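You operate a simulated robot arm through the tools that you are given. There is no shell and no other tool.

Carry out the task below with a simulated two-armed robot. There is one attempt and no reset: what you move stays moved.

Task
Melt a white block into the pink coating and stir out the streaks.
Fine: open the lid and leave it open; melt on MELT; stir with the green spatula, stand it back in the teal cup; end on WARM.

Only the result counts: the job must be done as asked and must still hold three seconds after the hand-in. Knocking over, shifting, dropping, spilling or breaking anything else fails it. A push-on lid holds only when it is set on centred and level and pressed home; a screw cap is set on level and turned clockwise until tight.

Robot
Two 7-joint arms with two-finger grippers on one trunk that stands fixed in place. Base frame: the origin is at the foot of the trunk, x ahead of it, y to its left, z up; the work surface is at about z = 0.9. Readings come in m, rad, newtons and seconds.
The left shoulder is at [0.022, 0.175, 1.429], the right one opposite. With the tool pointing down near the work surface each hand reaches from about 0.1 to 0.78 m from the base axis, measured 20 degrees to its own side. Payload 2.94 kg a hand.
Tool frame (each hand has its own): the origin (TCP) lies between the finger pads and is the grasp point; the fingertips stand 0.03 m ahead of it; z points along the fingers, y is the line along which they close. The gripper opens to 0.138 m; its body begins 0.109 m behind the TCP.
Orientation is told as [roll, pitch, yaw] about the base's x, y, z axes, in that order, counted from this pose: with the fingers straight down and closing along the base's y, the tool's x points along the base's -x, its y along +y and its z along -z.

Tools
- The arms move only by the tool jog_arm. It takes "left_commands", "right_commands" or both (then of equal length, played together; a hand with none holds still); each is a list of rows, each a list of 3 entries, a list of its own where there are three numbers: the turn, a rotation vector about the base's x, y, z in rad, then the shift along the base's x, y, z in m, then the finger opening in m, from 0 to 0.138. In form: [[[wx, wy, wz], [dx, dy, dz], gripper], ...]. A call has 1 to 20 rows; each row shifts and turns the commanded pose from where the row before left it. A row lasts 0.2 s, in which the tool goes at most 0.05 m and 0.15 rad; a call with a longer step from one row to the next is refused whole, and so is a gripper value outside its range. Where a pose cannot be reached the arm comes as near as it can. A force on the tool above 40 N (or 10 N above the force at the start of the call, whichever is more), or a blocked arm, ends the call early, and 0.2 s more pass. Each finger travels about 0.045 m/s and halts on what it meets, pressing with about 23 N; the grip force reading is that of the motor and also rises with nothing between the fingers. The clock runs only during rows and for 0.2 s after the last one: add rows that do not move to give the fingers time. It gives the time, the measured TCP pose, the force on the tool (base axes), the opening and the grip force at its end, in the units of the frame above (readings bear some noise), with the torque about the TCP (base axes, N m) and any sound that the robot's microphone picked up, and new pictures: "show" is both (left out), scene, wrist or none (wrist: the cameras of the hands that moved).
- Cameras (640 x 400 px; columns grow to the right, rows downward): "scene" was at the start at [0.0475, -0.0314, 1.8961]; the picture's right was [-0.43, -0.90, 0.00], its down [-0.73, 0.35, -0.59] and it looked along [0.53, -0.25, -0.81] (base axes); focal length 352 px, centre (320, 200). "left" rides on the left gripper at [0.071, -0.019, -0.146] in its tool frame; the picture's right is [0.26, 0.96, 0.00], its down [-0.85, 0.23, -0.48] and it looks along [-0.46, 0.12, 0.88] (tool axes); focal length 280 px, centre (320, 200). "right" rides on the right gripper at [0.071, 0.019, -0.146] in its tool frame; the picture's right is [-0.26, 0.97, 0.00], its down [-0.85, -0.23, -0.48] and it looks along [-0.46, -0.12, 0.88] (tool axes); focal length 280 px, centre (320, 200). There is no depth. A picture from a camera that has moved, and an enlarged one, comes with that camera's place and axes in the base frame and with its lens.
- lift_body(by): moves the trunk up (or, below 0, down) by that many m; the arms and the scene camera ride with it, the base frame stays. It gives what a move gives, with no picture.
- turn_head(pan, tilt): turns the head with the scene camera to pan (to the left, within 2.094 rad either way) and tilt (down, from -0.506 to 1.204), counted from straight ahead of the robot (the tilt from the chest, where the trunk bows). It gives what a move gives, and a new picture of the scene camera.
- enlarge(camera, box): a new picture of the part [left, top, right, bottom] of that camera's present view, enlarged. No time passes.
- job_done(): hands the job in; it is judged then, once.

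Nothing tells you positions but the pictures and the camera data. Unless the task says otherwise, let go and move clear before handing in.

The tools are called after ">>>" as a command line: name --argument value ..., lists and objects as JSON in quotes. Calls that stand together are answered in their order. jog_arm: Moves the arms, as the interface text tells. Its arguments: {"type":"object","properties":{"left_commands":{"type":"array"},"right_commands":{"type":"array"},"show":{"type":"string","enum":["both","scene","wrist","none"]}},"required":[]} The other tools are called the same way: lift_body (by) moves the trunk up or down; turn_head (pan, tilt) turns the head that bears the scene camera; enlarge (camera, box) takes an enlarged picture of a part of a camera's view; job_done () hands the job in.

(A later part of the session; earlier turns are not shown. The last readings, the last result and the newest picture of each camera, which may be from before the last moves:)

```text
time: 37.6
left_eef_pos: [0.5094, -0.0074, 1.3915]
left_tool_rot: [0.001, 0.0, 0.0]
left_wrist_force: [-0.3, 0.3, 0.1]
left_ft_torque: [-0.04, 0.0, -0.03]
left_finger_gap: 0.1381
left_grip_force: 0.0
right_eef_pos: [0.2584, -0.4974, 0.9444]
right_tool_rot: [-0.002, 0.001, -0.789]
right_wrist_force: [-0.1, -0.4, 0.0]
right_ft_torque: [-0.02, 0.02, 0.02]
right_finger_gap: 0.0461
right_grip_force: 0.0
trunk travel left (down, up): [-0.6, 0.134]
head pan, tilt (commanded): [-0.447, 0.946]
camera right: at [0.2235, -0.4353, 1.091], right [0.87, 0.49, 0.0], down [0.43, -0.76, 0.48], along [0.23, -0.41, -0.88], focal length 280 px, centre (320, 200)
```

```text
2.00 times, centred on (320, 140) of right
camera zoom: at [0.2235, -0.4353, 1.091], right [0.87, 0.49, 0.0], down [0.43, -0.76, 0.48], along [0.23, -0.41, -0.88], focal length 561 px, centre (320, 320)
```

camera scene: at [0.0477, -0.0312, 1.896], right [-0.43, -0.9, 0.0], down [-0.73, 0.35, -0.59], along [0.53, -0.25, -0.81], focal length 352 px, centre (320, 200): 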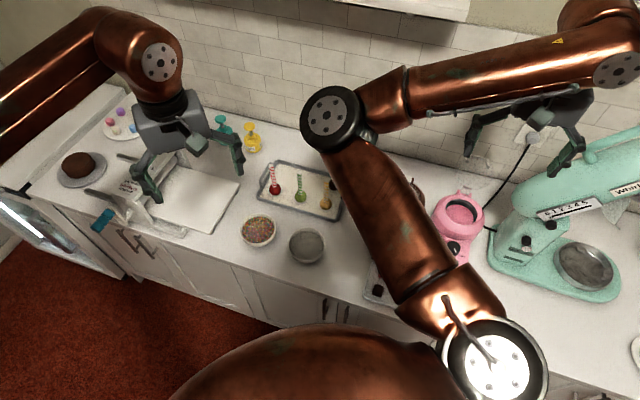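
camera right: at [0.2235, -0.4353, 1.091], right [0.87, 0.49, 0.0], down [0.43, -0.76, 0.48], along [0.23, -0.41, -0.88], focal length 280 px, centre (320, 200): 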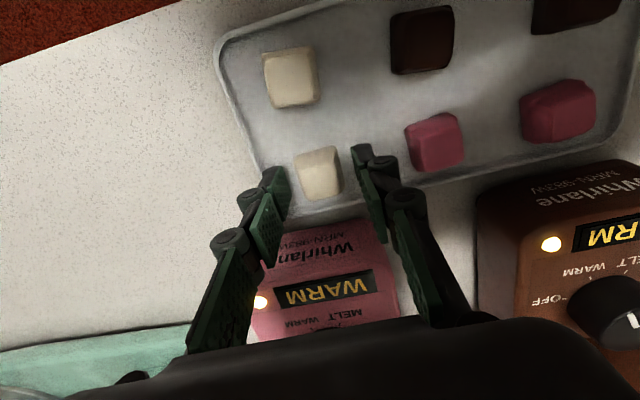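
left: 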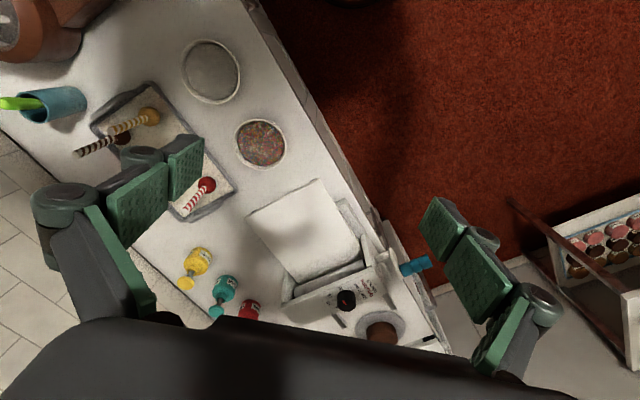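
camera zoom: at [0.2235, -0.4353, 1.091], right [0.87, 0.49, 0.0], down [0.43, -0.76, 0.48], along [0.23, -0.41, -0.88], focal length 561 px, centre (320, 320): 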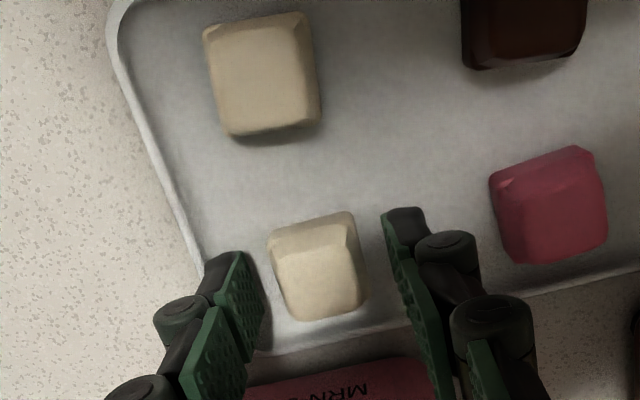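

>>> jog_arm --right_commands '[[[0, 0, 0], [0.0015, -0.0025, -0.003], 0.046], [[0, 0, 0], [0, 0, 0], 0.03], [[0, 0, 0], [0, 0, 0], 0.015], [[0, 0, 0], [0, 0, 0], 0.015], [[0, 0, 0], [0, 0, 0], 0.015]]' --show "none"

```text
time: 38.8
left_eef_pos: [0.5104, -0.0071, 1.3909]
left_tool_rot: [0.0, 0.0, -0.001]
left_wrist_force: [0.4, 0.6, 0.6]
left_ft_torque: [0.01, -0.01, 0.0]
left_finger_gap: 0.1381
left_grip_force: 0.0
right_eef_pos: [0.2599, -0.5002, 0.9428]
right_tool_rot: [-0.001, 0.001, -0.792]
right_wrist_force: [-0.5, 0.7, 0.5]
right_ft_torque: [0.0, 0.01, 0.0]
right_finger_gap: 0.029
right_grip_force: 23.2
trunk travel left (down, up): [-0.6, 0.134]
head pan, tilt (commanded): [-0.447, 0.946]
```

The block is held (gap 0.029). I'll lift it and carry it over the pot centre at about (0.406, -0.677), stopping above the rim to check.

>>> jog_arm --right_commands '[[[0, 0, 0], [0, 0, 0.03], 0.015], [[0, 0, 0], [0, 0, 0.04], 0.015], [[0, 0, 0], [0, 0, 0.045], 0.015], [[0, 0, 0], [0, 0, 0.045], 0.015], [[0, 0, 0], [0.0243, -0.0295, 0], 0.015], [[0, 0, 0], [0.0243, -0.0295, 0], 0.015], [[0, 0, 0], [0.0243, -0.0295, 0], 0.015], [[0, 0, 0], [0.0243, -0.0295, 0], 0.015], [[0, 0, 0], [0.0243, -0.0295, 0], 0.015], [[0, 0, 0], [0.0243, -0.0295, 0], 0.015], [[0, 0, 0], [0, 0, -0.03], 0.015], [[0, 0, 0], [0, 0, 0], 0.015]]' --show "wrist"

>>> enlarge --camera "right" --box '[190, 40, 450, 240]'

>>> enlarge --camera "scene" --box '[400, 140, 540, 280]'

```text
time: 41.4
left_eef_pos: [0.5102, -0.0072, 1.3921]
left_tool_rot: [0.001, 0.0, 0.0]
left_wrist_force: [-0.2, -0.5, -0.3]
left_ft_torque: [-0.03, -0.01, 0.03]
left_finger_gap: 0.138
left_grip_force: 0.0
right_eef_pos: [0.4046, -0.6783, 1.0726]
right_tool_rot: [-0.002, 0.0, -0.791]
right_wrist_force: [0.0, 0.4, 0.7]
right_ft_torque: [-0.01, -0.03, -0.02]
right_finger_gap: 0.029
right_grip_force: 23.1
trunk travel left (down, up): [-0.6, 0.134]
head pan, tilt (commanded): [-0.447, 0.946]
camera right: at [0.3702, -0.6151, 1.218], right [0.87, 0.49, 0.0], down [0.43, -0.76, 0.48], along [0.23, -0.42, -0.88], focal length 280 px, centre (320, 200)
```

right: 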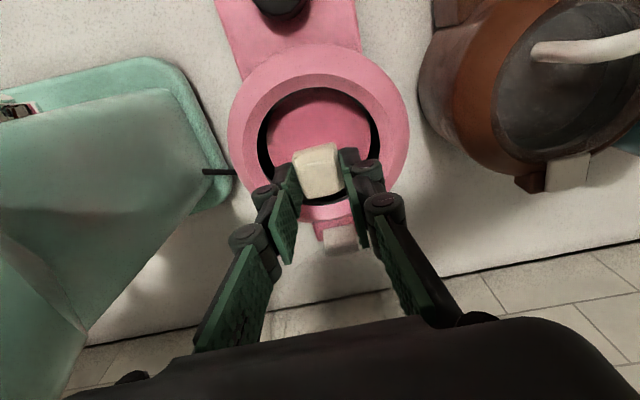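

```text
2.00 times, centred on (320, 140) of right
camera zoom: at [0.3702, -0.6151, 1.218], right [0.87, 0.49, 0.0], down [0.43, -0.76, 0.48], along [0.23, -0.42, -0.88], focal length 561 px, centre (320, 320)
```

zoom: 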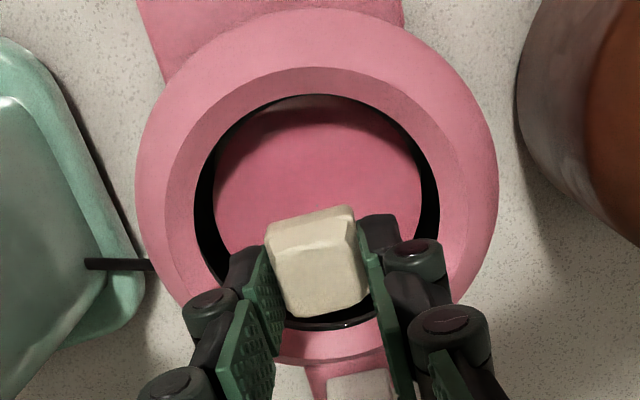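

```text
2.86 times, centred on (470, 210) of scene
camera zoom: at [0.0471, -0.0307, 1.8961], right [-0.43, -0.9, 0.0], down [-0.73, 0.35, -0.59], along [0.53, -0.25, -0.81], focal length 1005 px, centre (-109, 171)
```

zoom: 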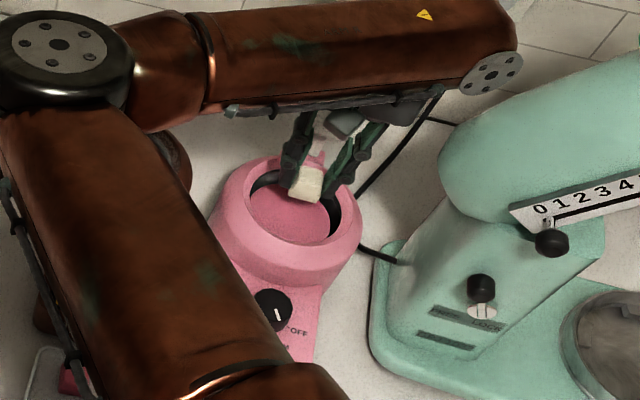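

The block is centred over the opening (centre ≈ (0.404, -0.676), radius ≈ 4.9 cm). I'll lower it into the pot and let go just above the coating.

>>> jog_arm --right_commands '[[[0, 0, 0], [0, 0.002, -0.02], 0.015], [[0, 0, 0], [0, 0, -0.02], 0.015], [[0, 0, 0], [0, 0, -0.015], 0.015], [[0, 0, 0], [0, 0, 0], 0.015]]' --show "wrist"

>>> enlarge --camera "right" --box '[190, 40, 450, 240]'

>>> enlarge --camera "scene" --box '[430, 160, 510, 240]'

```text
time: 42.4
left_eef_pos: [0.5105, -0.0086, 1.391]
left_tool_rot: [0.001, 0.0, 0.0]
left_wrist_force: [-0.2, 0.5, -0.1]
left_ft_torque: [-0.01, -0.02, -0.01]
left_finger_gap: 0.1382
left_grip_force: 0.0
right_eef_pos: [0.4041, -0.6762, 1.0184]
right_tool_rot: [-0.003, 0.0, -0.788]
right_wrist_force: [0.5, 0.1, 0.5]
right_ft_torque: [0.0, -0.03, 0.0]
right_finger_gap: 0.0293
right_grip_force: 23.4
trunk travel left (down, up): [-0.6, 0.134]
head pan, tilt (commanded): [-0.447, 0.946]
camera right: at [0.37, -0.6132, 1.1644], right [0.87, 0.49, 0.0], down [0.43, -0.76, 0.48], along [0.23, -0.41, -0.88], focal length 280 px, centre (320, 200)
```

right: 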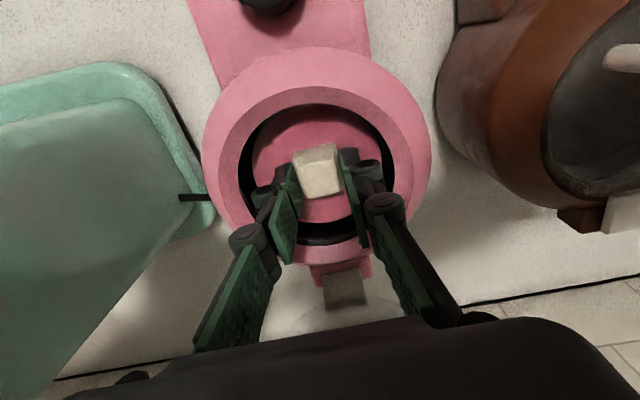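

```text
2.00 times, centred on (320, 140) of right
camera zoom: at [0.37, -0.6132, 1.1644], right [0.87, 0.49, 0.0], down [0.43, -0.76, 0.48], along [0.23, -0.41, -0.88], focal length 561 px, centre (320, 320)
```

zoom: 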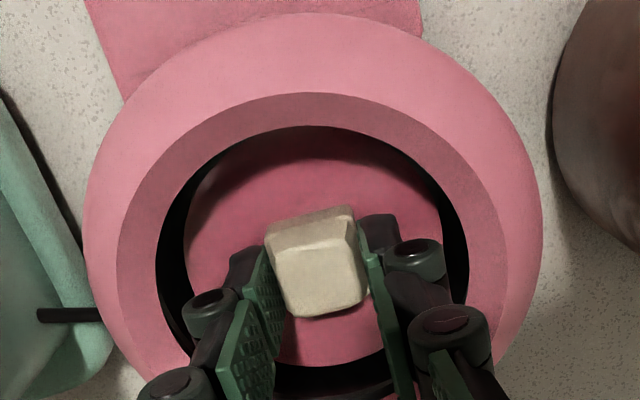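

```text
5.00 times, centred on (470, 200) of scene
camera zoom: at [0.0474, -0.0313, 1.8961], right [-0.43, -0.9, 0.0], down [-0.73, 0.35, -0.59], along [0.53, -0.25, -0.81], focal length 1758 px, centre (-430, 200)
```

zoom: 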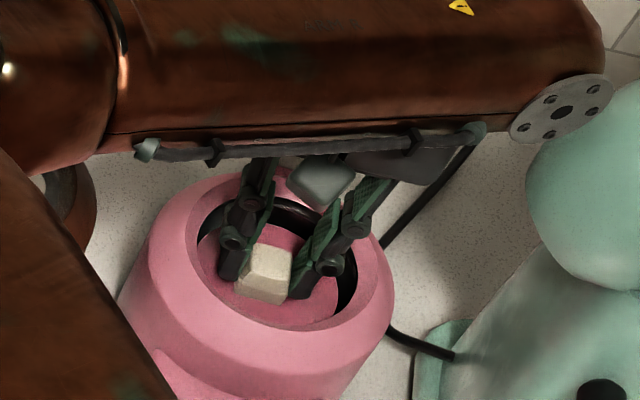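

>>> jog_arm --right_commands '[[[0, 0, 0], [0, 0, -0.008], 0.015], [[0, 0, 0], [0, 0, 0], 0.03], [[0, 0, 0], [0, 0, 0], 0.045], [[0, 0, 0], [0, 0, 0], 0.045], [[0, 0, 0], [0, 0, 0], 0.045]]' --show "wrist"

>>> enlarge --camera "right" --box '[190, 40, 450, 240]'

>>> enlarge --camera "scene" --box '[430, 160, 510, 240]'

```text
time: 43.6
left_eef_pos: [0.51, -0.0078, 1.3908]
left_tool_rot: [-0.001, 0.001, 0.001]
left_wrist_force: [-0.2, 0.5, -0.8]
left_ft_torque: [0.01, 0.02, 0.01]
left_finger_gap: 0.1382
left_grip_force: 0.0
right_eef_pos: [0.4042, -0.6765, 1.0101]
right_tool_rot: [-0.001, -0.001, -0.787]
right_wrist_force: [-0.1, -0.3, 0.0]
right_ft_torque: [0.02, 0.01, 0.0]
right_finger_gap: 0.045
right_grip_force: 0.0
trunk travel left (down, up): [-0.6, 0.134]
head pan, tilt (commanded): [-0.447, 0.946]
camera right: at [0.3703, -0.613, 1.1562], right [0.87, 0.49, 0.0], down [0.43, -0.76, 0.48], along [0.23, -0.41, -0.88], focal length 280 px, centre (320, 200)
```

right: 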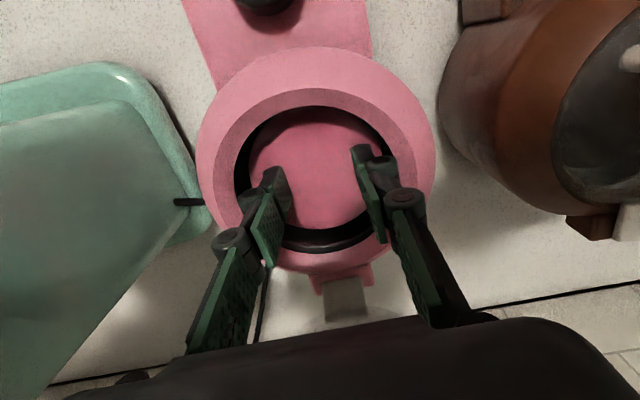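

```text
2.00 times, centred on (320, 140) of right
camera zoom: at [0.3703, -0.613, 1.1562], right [0.87, 0.49, 0.0], down [0.43, -0.76, 0.48], along [0.23, -0.41, -0.88], focal length 561 px, centre (320, 320)
```

zoom: 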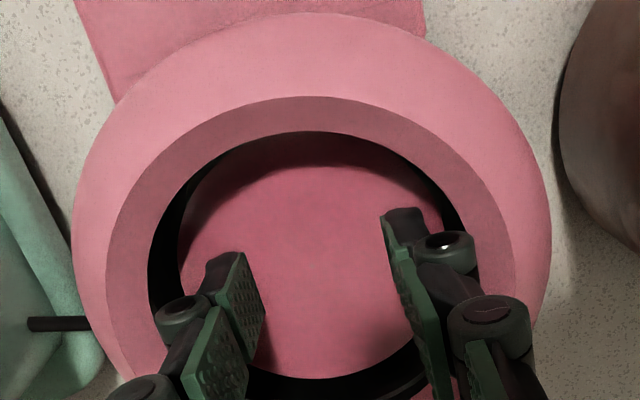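

```text
5.00 times, centred on (470, 200) of scene
camera zoom: at [0.0473, -0.0313, 1.8961], right [-0.43, -0.9, 0.0], down [-0.73, 0.35, -0.59], along [0.53, -0.25, -0.81], focal length 1758 px, centre (-430, 200)
```

zoom: 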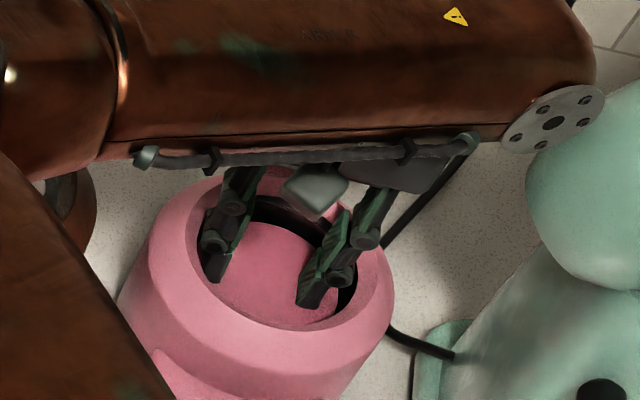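

The block has gone under the coating surface. Now I'll lift out and hover over the pink knob, pre-turned so that a 45° clockwise turn is comfortable.

>>> jog_arm --right_commands '[[[0, 0, 0], [0, 0, 0.03], 0.045], [[0, 0, 0], [0, 0, 0.04], 0.045], [[0, 0, 0], [0, 0, 0.04], 0.045], [[0, 0, 0.1], [-0.019, 0.0195, 0], 0.06], [[0, 0, 0.1], [-0.019, 0.0195, 0], 0.06], [[0, 0, 0.1], [-0.019, 0.0195, 0], 0.06], [[0, 0, 0.095], [-0.0202, 0.0195, 0], 0.06], [[0, 0, 0], [0, 0, -0.03], 0.06], [[0, 0, 0], [0, 0, 0], 0.06]]' --show "both"

>>> enlarge --camera "right" --box '[200, 40, 460, 240]'

>>> enlarge --camera "scene" --box '[400, 140, 540, 280]'

```text
time: 45.6
left_eef_pos: [0.5091, -0.008, 1.3923]
left_tool_rot: [0.001, 0.0, 0.001]
left_wrist_force: [-0.4, -0.4, 1.6]
left_ft_torque: [-0.01, -0.04, 0.0]
left_finger_gap: 0.1383
left_grip_force: 0.0
right_eef_pos: [0.3272, -0.5978, 1.0892]
right_tool_rot: [-0.002, 0.0, -0.395]
right_wrist_force: [0.3, 0.3, 0.1]
right_ft_torque: [0.04, 0.03, -0.02]
right_finger_gap: 0.0598
right_grip_force: 0.1
trunk travel left (down, up): [-0.6, 0.134]
head pan, tilt (commanded): [-0.447, 0.946]
camera scene: at [0.0471, -0.031, 1.8961], right [-0.43, -0.9, 0.0], down [-0.73, 0.35, -0.59], along [0.53, -0.25, -0.81], focal length 352 px, centre (320, 200)
camera right: at [0.2709, -0.5534, 1.2351], right [0.61, 0.79, 0.0], down [0.7, -0.54, 0.48], along [0.38, -0.29, -0.88], focal length 280 px, centre (320, 200)
```

scene: 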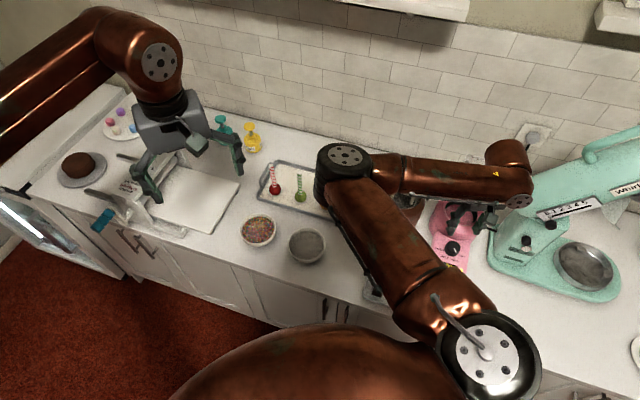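
right: 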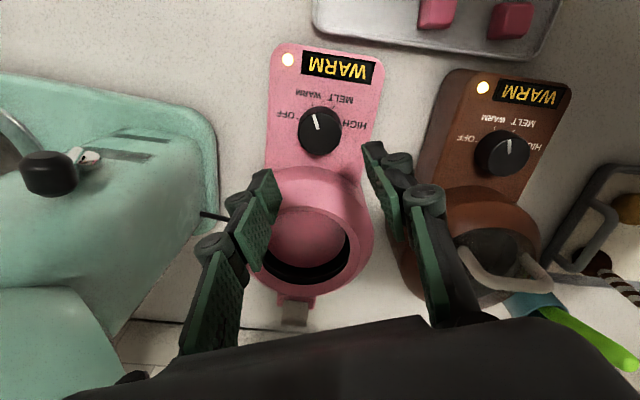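

```text
2.00 times, centred on (330, 140) of right
camera zoom: at [0.2709, -0.5534, 1.2351], right [0.61, 0.79, 0.0], down [0.7, -0.54, 0.48], along [0.38, -0.29, -0.88], focal length 561 px, centre (300, 320)
```

zoom: 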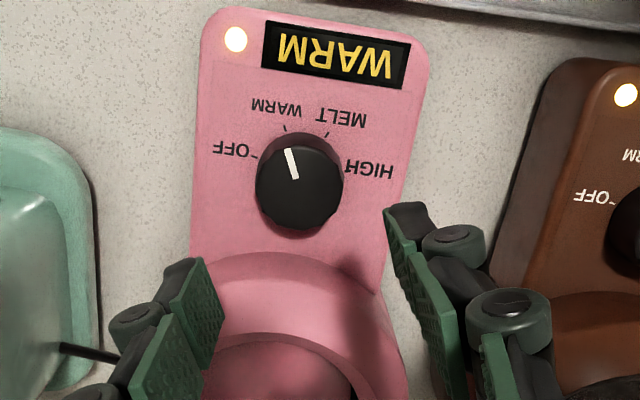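

```text
2.86 times, centred on (470, 210) of scene
camera zoom: at [0.0471, -0.031, 1.8961], right [-0.43, -0.9, 0.0], down [-0.73, 0.35, -0.59], along [0.53, -0.25, -0.81], focal length 1005 px, centre (-109, 171)
```

zoom: 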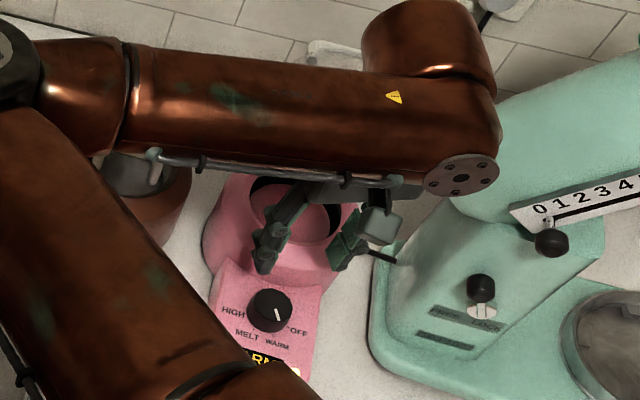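

The ticks are 45–48° apart; pointer is on WARM and MELT is one step clockwise. The knob's axis is at about (0.329, -0.5995), top at z ≈ 0.967. I'll straddle it and check before closing.

>>> jog_arm --right_commands '[[[0, 0, 0], [0.0018, -0.0017, -0.03], 0.06], [[0, 0, 0], [0, 0, -0.03], 0.06], [[0, 0, 0], [0, 0, -0.03], 0.06], [[0, 0, 0], [0, 0, -0.015], 0.06], [[0, 0, 0], [0, 0, -0.01], 0.06], [[0, 0, 0], [0, 0, 0], 0.06]]' --show "wrist"

>>> enlarge --camera "right" --box '[200, 100, 460, 300]'

>>> enlarge --camera "scene" --box '[410, 180, 510, 280]'

```text
time: 46.7
left_eef_pos: [0.5092, -0.0027, 1.3919]
left_tool_rot: [-0.003, 0.0, 0.001]
left_wrist_force: [-0.8, -0.6, 0.3]
left_ft_torque: [-0.01, 0.02, 0.03]
left_finger_gap: 0.1377
left_grip_force: 0.1
right_eef_pos: [0.3289, -0.5966, 0.9914]
right_tool_rot: [-0.004, -0.01, -0.395]
right_wrist_force: [-2.2, 15.3, 35.6]
right_ft_torque: [1.59, 0.08, 0.04]
right_finger_gap: 0.0485
right_grip_force: 9.9
trunk travel left (down, up): [-0.6, 0.134]
head pan, tilt (commanded): [-0.447, 0.946]
stopped in row 5 (right hand): the force on the tool passed its limit at 43 N (the readings are from after the stop); the commanded pose is now the measured one
camera right: at [0.2732, -0.5521, 1.1367], right [0.61, 0.79, 0.0], down [0.69, -0.54, 0.48], along [0.38, -0.3, -0.87], focal length 280 px, centre (320, 200)
```

right: 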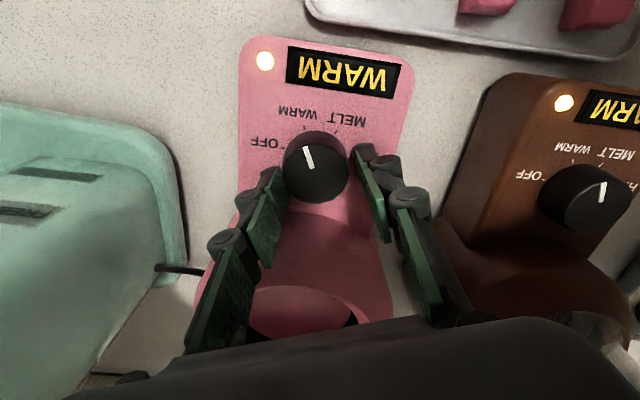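

```text
2.00 times, centred on (330, 200) of right
camera zoom: at [0.2732, -0.5521, 1.1367], right [0.61, 0.79, 0.0], down [0.69, -0.54, 0.48], along [0.38, -0.3, -0.87], focal length 561 px, centre (300, 200)
```

zoom: 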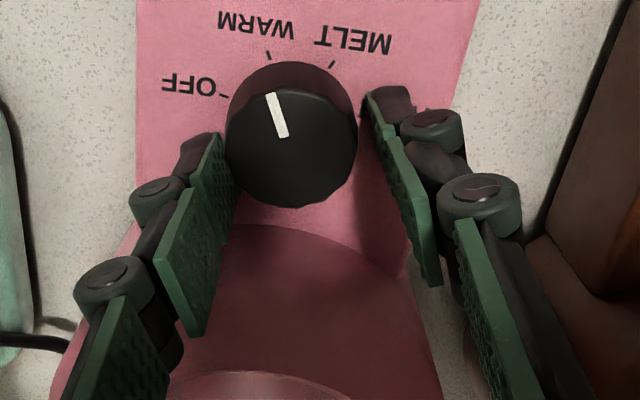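

```text
4.00 times, centred on (460, 230) of scene
camera zoom: at [0.045, -0.0252, 1.8966], right [-0.43, -0.9, 0.0], down [-0.73, 0.35, -0.59], along [0.53, -0.26, -0.81], focal length 1406 px, centre (-240, 80)
```

zoom: 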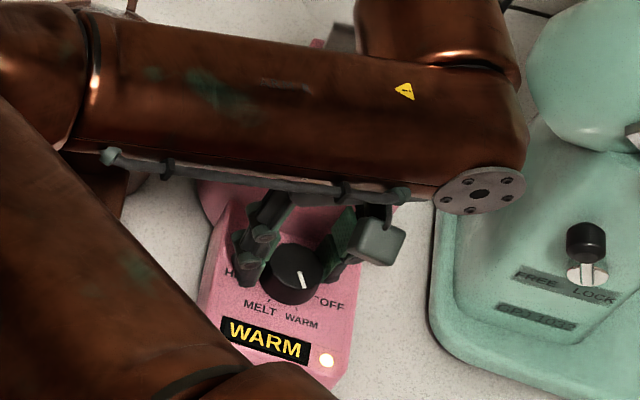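

A fingertip touched the panel: the panel surface is at z ≈ 0.961 and the knob's centre is nearer (0.3225, -0.5925), top ≈ 0.987, as first triangulated. I'll back up, re-centre and check that the melter hasn't moved.

>>> jog_arm --right_commands '[[[0, 0, 0], [0, 0, 0.01], 0.06], [[0, 0, 0], [0, 0, 0.03], 0.06], [[0, 0, 0], [-0.0065, 0.0045, 0.01], 0.06], [[0, 0, 0], [0, 0, 0], 0.06]]' --show "wrist"

>>> enlarge --camera "right" --box '[200, 60, 460, 260]'

```text
time: 47.7
left_eef_pos: [0.5104, -0.0076, 1.3907]
left_tool_rot: [-0.001, 0.003, 0.0]
left_wrist_force: [-1.2, -0.3, -0.4]
left_ft_torque: [0.01, -0.02, 0.0]
left_finger_gap: 0.1382
left_grip_force: 0.2
right_eef_pos: [0.3224, -0.5976, 1.0381]
right_tool_rot: [-0.003, -0.005, -0.396]
right_wrist_force: [-0.6, 0.0, 0.0]
right_ft_torque: [0.02, -0.02, 0.0]
right_finger_gap: 0.06
right_grip_force: 0.0
trunk travel left (down, up): [-0.6, 0.134]
head pan, tilt (commanded): [-0.447, 0.946]
camera right: at [0.267, -0.5524, 1.1832], right [0.61, 0.79, 0.0], down [0.69, -0.54, 0.48], along [0.38, -0.3, -0.88], focal length 280 px, centre (320, 200)
```

right: 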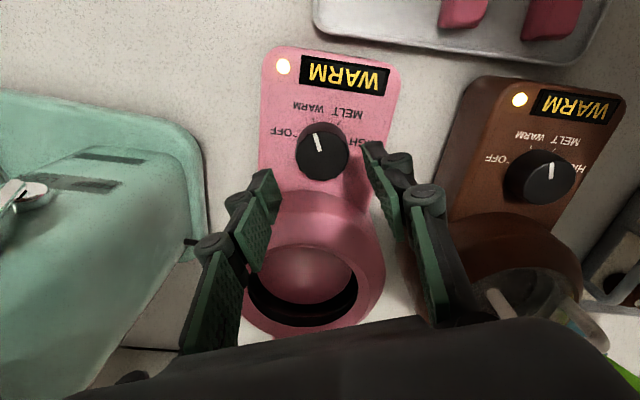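

```text
2.00 times, centred on (330, 160) of right
camera zoom: at [0.267, -0.5524, 1.1832], right [0.61, 0.79, 0.0], down [0.69, -0.54, 0.48], along [0.38, -0.3, -0.88], focal length 561 px, centre (300, 280)
```

zoom: 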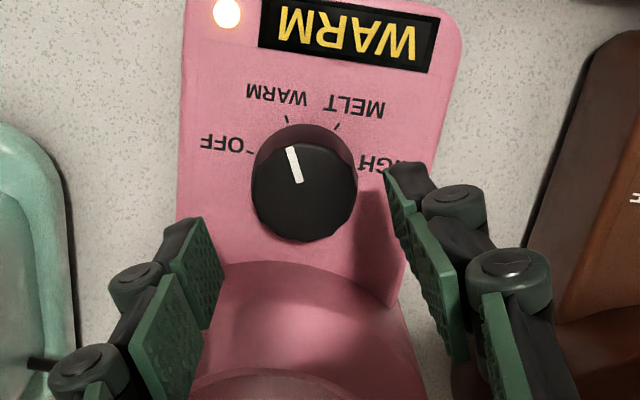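

>>> jog_arm --right_commands '[[[0, 0, 0], [0.001, 0.0035, -0.015], 0.06], [[0, 0, 0], [0, 0, -0.015], 0.06], [[0, 0, 0], [0, 0, -0.009], 0.06], [[0, 0, 0], [0, 0, 0], 0.06]]' --show "wrist"

>>> enlarge --camera "right" --box '[200, 100, 460, 300]'

```text
time: 48.7
left_eef_pos: [0.5114, -0.0073, 1.392]
left_tool_rot: [-0.001, 0.001, 0.002]
left_wrist_force: [0.7, -0.1, 0.8]
left_ft_torque: [0.02, 0.04, 0.01]
left_finger_gap: 0.1381
left_grip_force: 0.1
right_eef_pos: [0.324, -0.5941, 0.9965]
right_tool_rot: [-0.005, -0.004, -0.396]
right_wrist_force: [0.0, 0.1, 0.5]
right_ft_torque: [0.01, 0.0, -0.05]
right_finger_gap: 0.0599
right_grip_force: 0.2
trunk travel left (down, up): [-0.6, 0.134]
head pan, tilt (commanded): [-0.447, 0.946]
camera right: at [0.2679, -0.548, 1.1435], right [0.61, 0.79, 0.0], down [0.69, -0.54, 0.48], along [0.38, -0.3, -0.88], focal length 280 px, centre (320, 200)
```

right: 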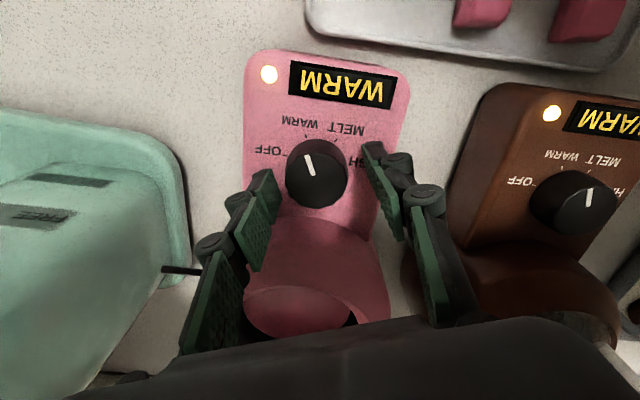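

```text
2.00 times, centred on (330, 200) of right
camera zoom: at [0.2679, -0.548, 1.1435], right [0.61, 0.79, 0.0], down [0.69, -0.54, 0.48], along [0.38, -0.3, -0.88], focal length 561 px, centre (300, 200)
```

zoom: 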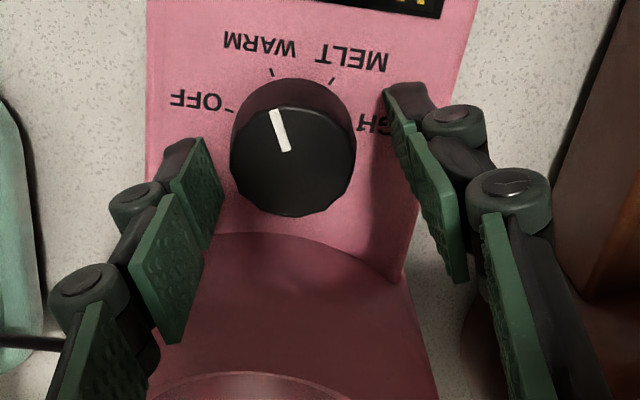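

The knob is centred between the fingers. I'll close on it and then turn about 46° clockwise.

>>> jog_arm --right_commands '[[[0, 0, 0], [0, 0, 0], 0.05], [[0, 0, 0], [0, 0, 0], 0.04], [[0, 0, 0], [0, 0, 0], 0.03], [[0, 0, 0], [0, 0, 0], 0.03]]' --show "none"

```text
time: 49.7
left_eef_pos: [0.5107, -0.0083, 1.3918]
left_tool_rot: [0.0, 0.002, 0.001]
left_wrist_force: [0.8, -0.3, 0.4]
left_ft_torque: [-0.03, 0.0, -0.03]
left_finger_gap: 0.1382
left_grip_force: 0.1
right_eef_pos: [0.3234, -0.5939, 0.9995]
right_tool_rot: [-0.005, -0.006, -0.396]
right_wrist_force: [-2.8, -7.8, 2.0]
right_ft_torque: [-0.33, 0.38, 0.03]
right_finger_gap: 0.0403
right_grip_force: 23.2
trunk travel left (down, up): [-0.6, 0.134]
head pan, tilt (commanded): [-0.447, 0.946]
```

>>> jog_arm --right_commands '[[[0, 0, 0], [-0.0005, -0.0012, 0], 0.03], [[0, 0, -0.12], [0, 0, 0], 0.03], [[0, 0, -0.13], [0, 0, 0], 0.03], [[0, 0, -0.13], [0, 0, 0], 0.03], [[0, 0, -0.13], [0, 0, 0], 0.03], [[0, 0, -0.13], [0, 0, 0], 0.03], [[0, 0, -0.13], [0, 0, 0], 0.03], [[0, 0, 0], [0, 0, 0], 0.03]]' --show "both"

>>> enlarge --camera "right" --box '[200, 80, 460, 280]'

>>> enlarge --camera "scene" --box '[410, 180, 510, 280]'

```text
time: 51.5
left_eef_pos: [0.5095, -0.0076, 1.3923]
left_tool_rot: [-0.001, 0.0, 0.0]
left_wrist_force: [-0.3, -1.1, 0.2]
left_ft_torque: [0.02, -0.01, 0.0]
left_finger_gap: 0.1376
left_grip_force: 0.0
right_eef_pos: [0.3233, -0.5959, 0.9987]
right_tool_rot: [-0.004, -0.006, -1.167]
right_wrist_force: [-2.7, -6.4, 8.7]
right_ft_torque: [0.05, 0.37, 0.0]
right_finger_gap: 0.0404
right_grip_force: 22.7
trunk travel left (down, up): [-0.6, 0.134]
head pan, tilt (commanded): [-0.447, 0.946]
camera scene: at [0.0463, -0.0315, 1.8961], right [-0.43, -0.9, 0.0], down [-0.73, 0.35, -0.59], along [0.53, -0.25, -0.81], focal length 352 px, centre (320, 200)
camera right: at [0.3155, -0.5215, 1.1438], right [0.99, 0.14, 0.0], down [0.12, -0.87, 0.48], along [0.06, -0.48, -0.88], focal length 280 px, centre (320, 200)
```

scene: 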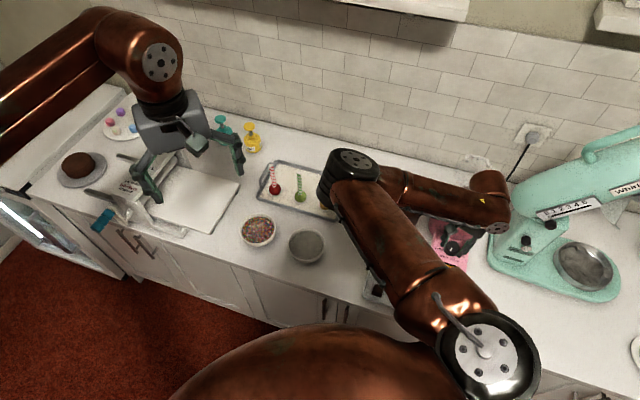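
right: 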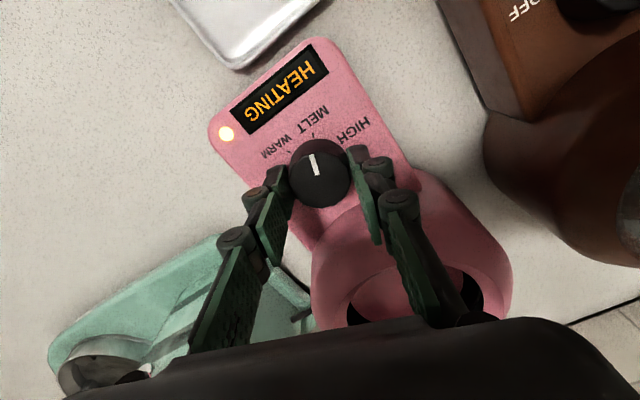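

```text
2.00 times, centred on (330, 180) of right
camera zoom: at [0.3155, -0.5215, 1.1438], right [0.99, 0.14, 0.0], down [0.12, -0.87, 0.48], along [0.06, -0.48, -0.88], focal length 561 px, centre (300, 240)
```

zoom: 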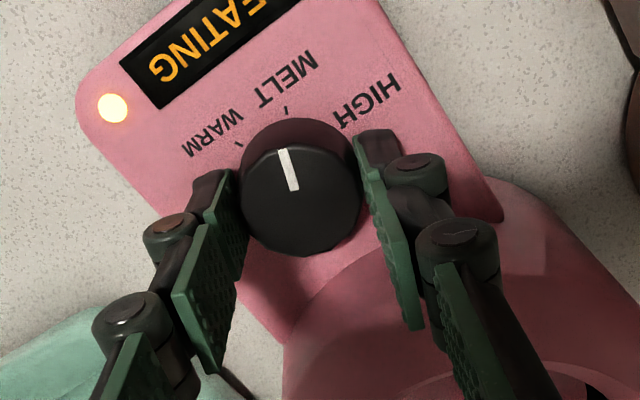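

```text
4.00 times, centred on (460, 230) of scene
camera zoom: at [0.0463, -0.0315, 1.8961], right [-0.43, -0.9, 0.0], down [-0.73, 0.35, -0.59], along [0.53, -0.25, -0.81], focal length 1406 px, centre (-240, 80)
```

zoom: 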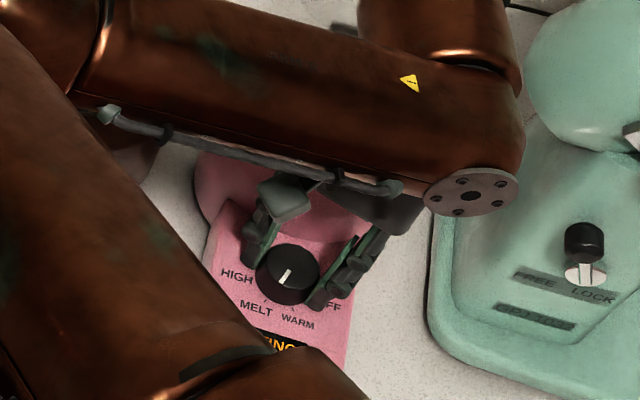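

The display now says HEATING with the pointer on MELT. I'll release, lift clear and check the pointer.

>>> jog_arm --right_commands '[[[0, 0, 0], [0, -0.001, 0], 0.045], [[0, 0, 0], [0, 0, 0], 0.06], [[0, 0, 0], [0, 0, 0], 0.06], [[0, 0, 0], [0, 0, 0.02], 0.06], [[0, 0, 0], [0, 0, 0.04], 0.06], [[0, 0, 0.1], [-0.01, 0.01, 0.04], 0.06], [[0, 0, 0.14], [-0.01, 0.01, 0.04], 0.06], [[0, 0, 0.14], [0, 0, 0.04], 0.06], [[0, 0, 0], [0, 0, 0], 0.06]]' --show "both"

>>> enlarge --camera "right" --box '[220, 60, 440, 260]'

```text
time: 53.5
left_eef_pos: [0.5105, -0.0077, 1.3912]
left_tool_rot: [0.001, 0.002, 0.0]
left_wrist_force: [0.5, -0.2, 0.1]
left_ft_torque: [0.02, 0.01, -0.01]
left_finger_gap: 0.1381
left_grip_force: 0.1
right_eef_pos: [0.303, -0.5755, 1.1772]
right_tool_rot: [-0.004, -0.005, -0.784]
right_wrist_force: [0.1, -0.3, -0.6]
right_ft_torque: [-0.03, 0.0, 0.0]
right_finger_gap: 0.0602
right_grip_force: 0.0
trunk travel left (down, up): [-0.6, 0.134]
head pan, tilt (commanded): [-0.447, 0.946]
camera scene: at [0.0476, -0.0317, 1.896], right [-0.43, -0.9, 0.0], down [-0.73, 0.35, -0.59], along [0.53, -0.25, -0.81], focal length 352 px, centre (320, 200)
camera right: at [0.2685, -0.5117, 1.3241], right [0.87, 0.5, 0.0], down [0.44, -0.76, 0.48], along [0.24, -0.42, -0.88], focal length 280 px, centre (320, 200)
```

scene: 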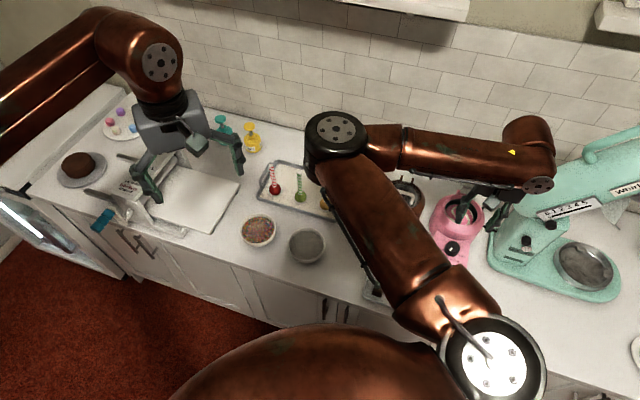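
right: 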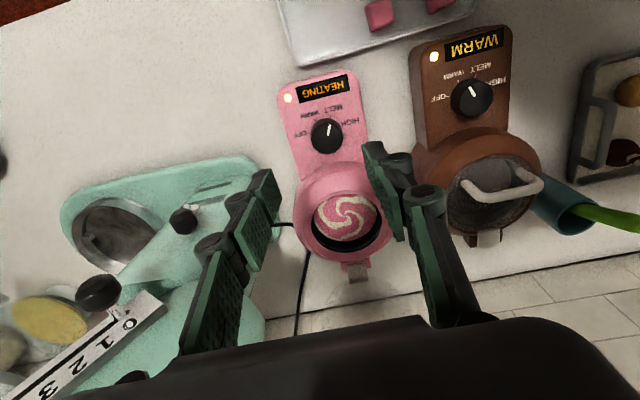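

```text
2.00 times, centred on (330, 160) of right
camera zoom: at [0.2685, -0.5117, 1.3241], right [0.87, 0.5, 0.0], down [0.44, -0.76, 0.48], along [0.24, -0.42, -0.88], focal length 561 px, centre (300, 280)
```

zoom: 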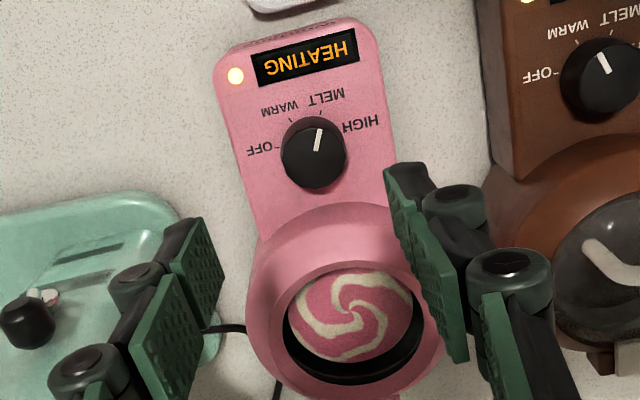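

Streaks of white now swirl in the pink coating and the knob sits on MELT. While it heats I'll go and look at the green spatula in the teal cup.

>>> jog_arm --right_commands '[[[0, 0, 0], [0, 0, 0.04], 0.06], [[0, 0, 0], [0.02, 0.01, 0.033], 0.06], [[0, 0, 0], [0.0418, 0.021, 0], 0.06], [[0, 0, 0], [0.0418, 0.021, 0], 0.06], [[0, 0, 0], [0.0418, 0.021, 0], 0.06], [[0, 0, 0], [0.0418, 0.021, 0], 0.06], [[0, 0, 0], [0.0418, 0.021, 0], 0.06], [[0, 0, 0], [0.0418, 0.02, 0], 0.06], [[0, 0, 0], [0, 0, 0], 0.06]]' --show "both"

>>> enlarge --camera "right" --box '[200, 60, 460, 260]'

>>> enlarge --camera "scene" --box '[330, 120, 500, 270]'

```text
time: 55.5
left_eef_pos: [0.5089, -0.0075, 1.3921]
left_tool_rot: [0.001, -0.001, -0.001]
left_wrist_force: [-0.4, -0.4, -0.3]
left_ft_torque: [0.02, -0.03, -0.03]
left_finger_gap: 0.1383
left_grip_force: 0.0
right_eef_pos: [0.5741, -0.4407, 1.2504]
right_tool_rot: [-0.004, -0.006, -0.787]
right_wrist_force: [-1.1, 0.0, 0.3]
right_ft_torque: [0.01, -0.03, -0.01]
right_finger_gap: 0.0601
right_grip_force: 0.1
trunk travel left (down, up): [-0.6, 0.134]
head pan, tilt (commanded): [-0.447, 0.946]
camera scene: at [0.0464, -0.0317, 1.8961], right [-0.43, -0.9, 0.0], down [-0.73, 0.35, -0.59], along [0.53, -0.25, -0.81], focal length 352 px, centre (320, 200)
camera right: at [0.5393, -0.3777, 1.3957], right [0.87, 0.5, 0.0], down [0.44, -0.76, 0.48], along [0.24, -0.42, -0.88], focal length 280 px, centre (320, 200)
```

scene: 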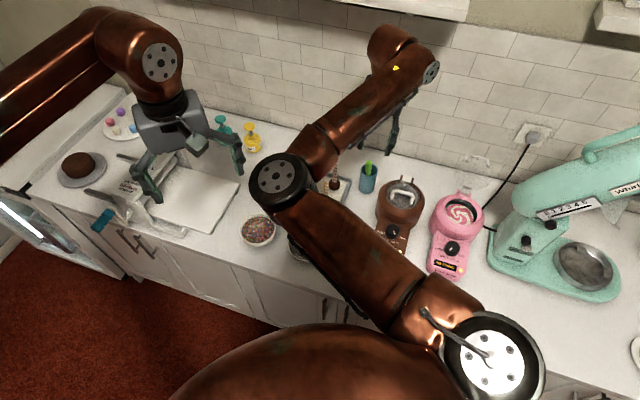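
right: 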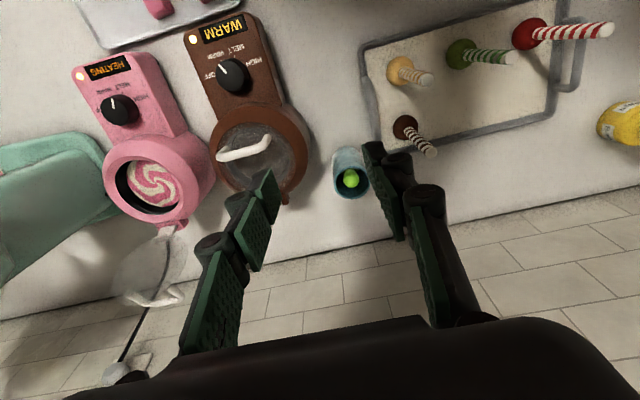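

```text
2.00 times, centred on (330, 160) of right
camera zoom: at [0.5393, -0.3777, 1.3957], right [0.87, 0.5, 0.0], down [0.44, -0.76, 0.48], along [0.24, -0.42, -0.88], focal length 561 px, centre (300, 280)
```

zoom: 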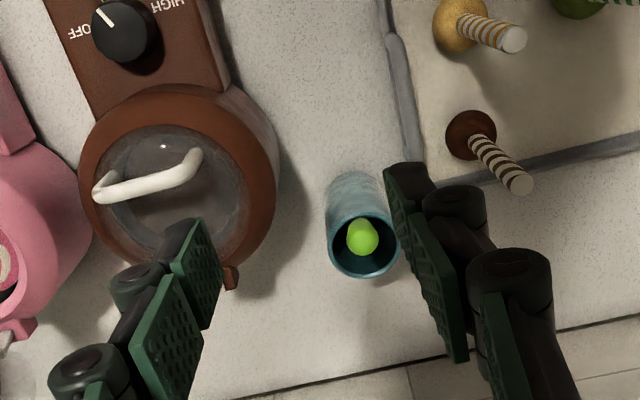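

```text
2.67 times, centred on (415, 195) of scene
camera zoom: at [0.0464, -0.0317, 1.8961], right [-0.43, -0.9, 0.0], down [-0.73, 0.35, -0.59], along [0.53, -0.25, -0.81], focal length 938 px, centre (67, 213)
```

zoom: 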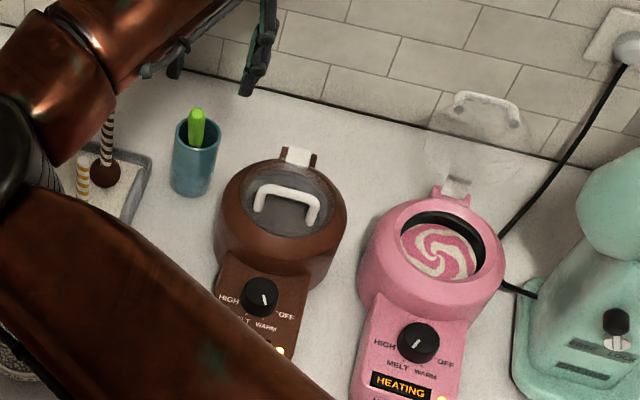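

From here I look nearly down the spatula's handle: its tip is at about (0.642, -0.481, 1.085), leaning ~22° towards me, with the cup rim centred at (0.675, -0.515, 1.0). I'll tilt the hand to match the handle and come to a spot above it.

>>> jog_arm --right_commands '[[[-0.0902, -0.0884, 0], [0.013, -0.006, -0.02], 0.06], [[-0.0902, -0.0884, 0], [0.013, -0.006, -0.027], 0.06], [[-0.0902, -0.0884, 0], [0.013, -0.006, -0.03], 0.06], [[0, 0, 0], [0.013, -0.006, -0.03], 0.06], [[0, 0, 0], [0, 0, 0], 0.06]]' --show "both"

>>> enlarge --camera "right" --box '[200, 60, 460, 260]'

>>> enlarge --camera "scene" --box '[330, 100, 500, 250]'

```text
time: 56.7
left_eef_pos: [0.5099, -0.0077, 1.3919]
left_tool_rot: [0.001, 0.001, 0.002]
left_wrist_force: [-0.2, -0.1, 0.0]
left_ft_torque: [0.0, -0.04, -0.01]
left_finger_gap: 0.1377
left_grip_force: 0.1
right_eef_pos: [0.6264, -0.4643, 1.143]
right_tool_rot: [-0.007, -0.385, -0.785]
right_wrist_force: [-0.6, -1.1, -0.8]
right_ft_torque: [0.01, -0.03, -0.01]
right_finger_gap: 0.0598
right_grip_force: 0.0
trunk travel left (down, up): [-0.6, 0.134]
head pan, tilt (commanded): [-0.447, 0.946]
camera scene: at [0.0466, -0.0305, 1.8961], right [-0.43, -0.9, 0.0], down [-0.73, 0.35, -0.59], along [0.53, -0.25, -0.81], focal length 352 px, centre (320, 200)
camera right: at [0.558, -0.3649, 1.2522], right [0.86, 0.51, 0.09], down [0.27, -0.59, 0.76], along [0.44, -0.63, -0.64], focal length 280 px, centre (320, 200)
```

scene: 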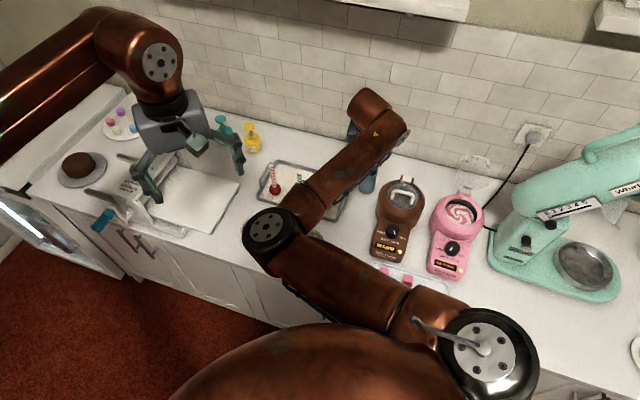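
right: 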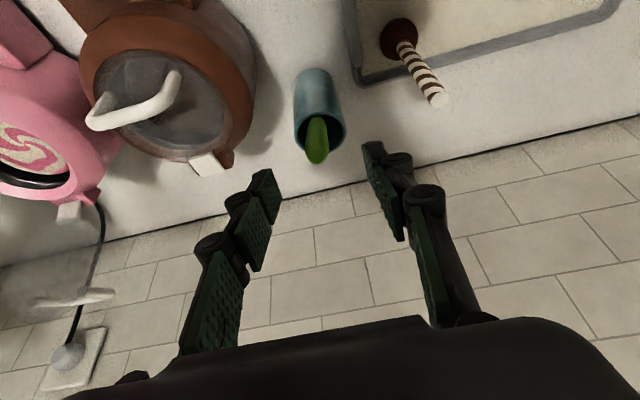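

```text
2.00 times, centred on (330, 160) of right
camera zoom: at [0.558, -0.3649, 1.2522], right [0.86, 0.51, 0.09], down [0.27, -0.59, 0.76], along [0.44, -0.63, -0.64], focal length 561 px, centre (300, 280)
```

zoom: 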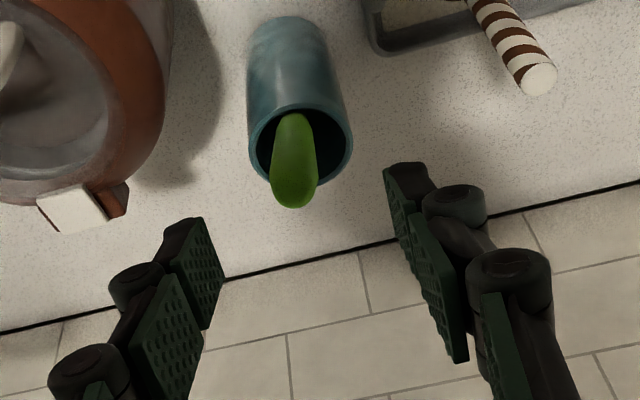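

```text
2.67 times, centred on (415, 175) of scene
camera zoom: at [0.0466, -0.0305, 1.8961], right [-0.43, -0.9, 0.0], down [-0.73, 0.35, -0.59], along [0.53, -0.25, -0.81], focal length 938 px, centre (67, 267)
```

zoom: 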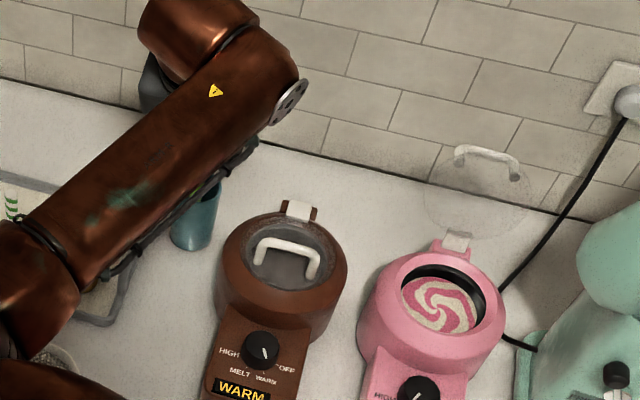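

The handle tip lies 6 cm straight ahead along the hand's axis. I'll advance 10 cm along that axis so the handle sits between the fingers.

>>> jog_arm --right_commands '[[[0, 0, 0], [0.0065, -0.0066, -0.0232], 0.06], [[0, 0, 0], [0.0065, -0.0066, -0.0232], 0.06], [[0, 0, 0], [0.0065, -0.0066, -0.0232], 0.06], [[0, 0, 0], [0.0065, -0.0066, -0.0232], 0.06], [[0, 0, 0], [0, 0, 0], 0.06]]' --show "both"

>>> enlarge --camera "right" --box '[200, 60, 460, 260]'

>>> enlarge --camera "left" --box '[0, 0, 260, 200]'

```text
time: 57.9
left_eef_pos: [0.5105, -0.0066, 1.3909]
left_tool_rot: [-0.001, 0.001, 0.0]
left_wrist_force: [-0.2, -0.1, 0.5]
left_ft_torque: [-0.07, 0.01, -0.01]
left_finger_gap: 0.1379
left_grip_force: 0.0
right_eef_pos: [0.6531, -0.4907, 1.0519]
right_tool_rot: [-0.01, -0.386, -0.785]
right_wrist_force: [-0.3, -0.5, 0.1]
right_ft_torque: [-0.03, 0.02, -0.01]
right_finger_gap: 0.0598
right_grip_force: 0.0
trunk travel left (down, up): [-0.6, 0.134]
head pan, tilt (commanded): [-0.447, 0.946]
camera scene: at [0.0469, -0.0302, 1.8961], right [-0.43, -0.9, 0.0], down [-0.73, 0.35, -0.59], along [0.53, -0.25, -0.81], focal length 352 px, centre (320, 200)
camera right: at [0.5842, -0.3918, 1.1597], right [0.86, 0.51, 0.09], down [0.27, -0.59, 0.76], along [0.44, -0.63, -0.64], focal length 280 px, centre (320, 200)
```

scene: 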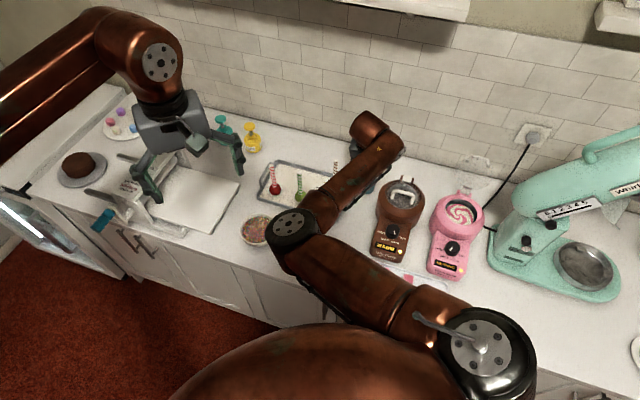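
right: 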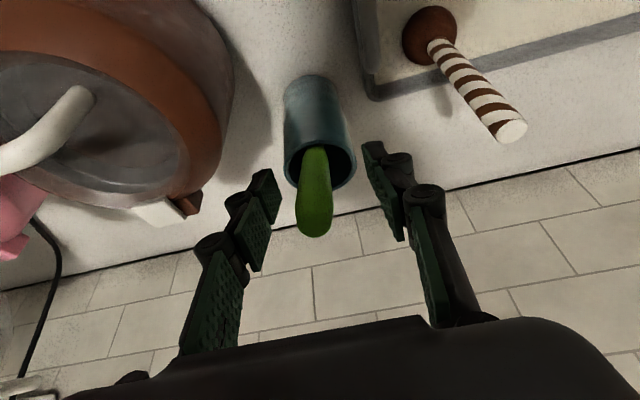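

```text
2.00 times, centred on (330, 160) of right
camera zoom: at [0.5842, -0.3918, 1.1597], right [0.86, 0.51, 0.09], down [0.27, -0.59, 0.76], along [0.44, -0.63, -0.64], focal length 561 px, centre (300, 280)
```

zoom: 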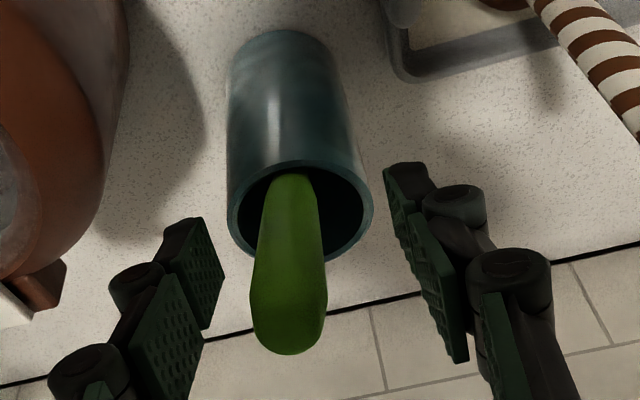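

```text
2.00 times, centred on (130, 100) of left
camera zoom: at [0.4399, -0.0265, 1.5373], right [-0.26, 0.96, 0.0], down [0.85, 0.23, 0.48], along [0.46, 0.12, -0.88], focal length 561 px, centre (700, 400)
```

zoom: 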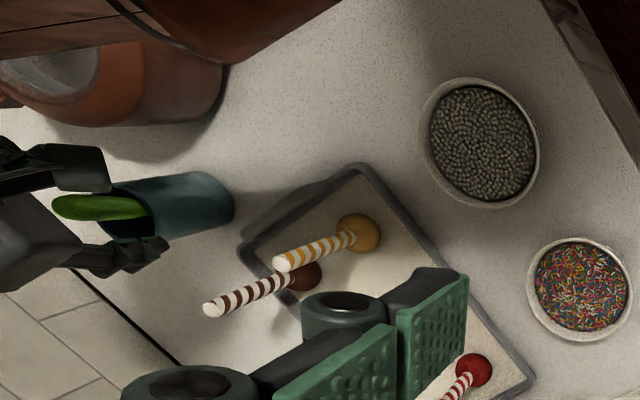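

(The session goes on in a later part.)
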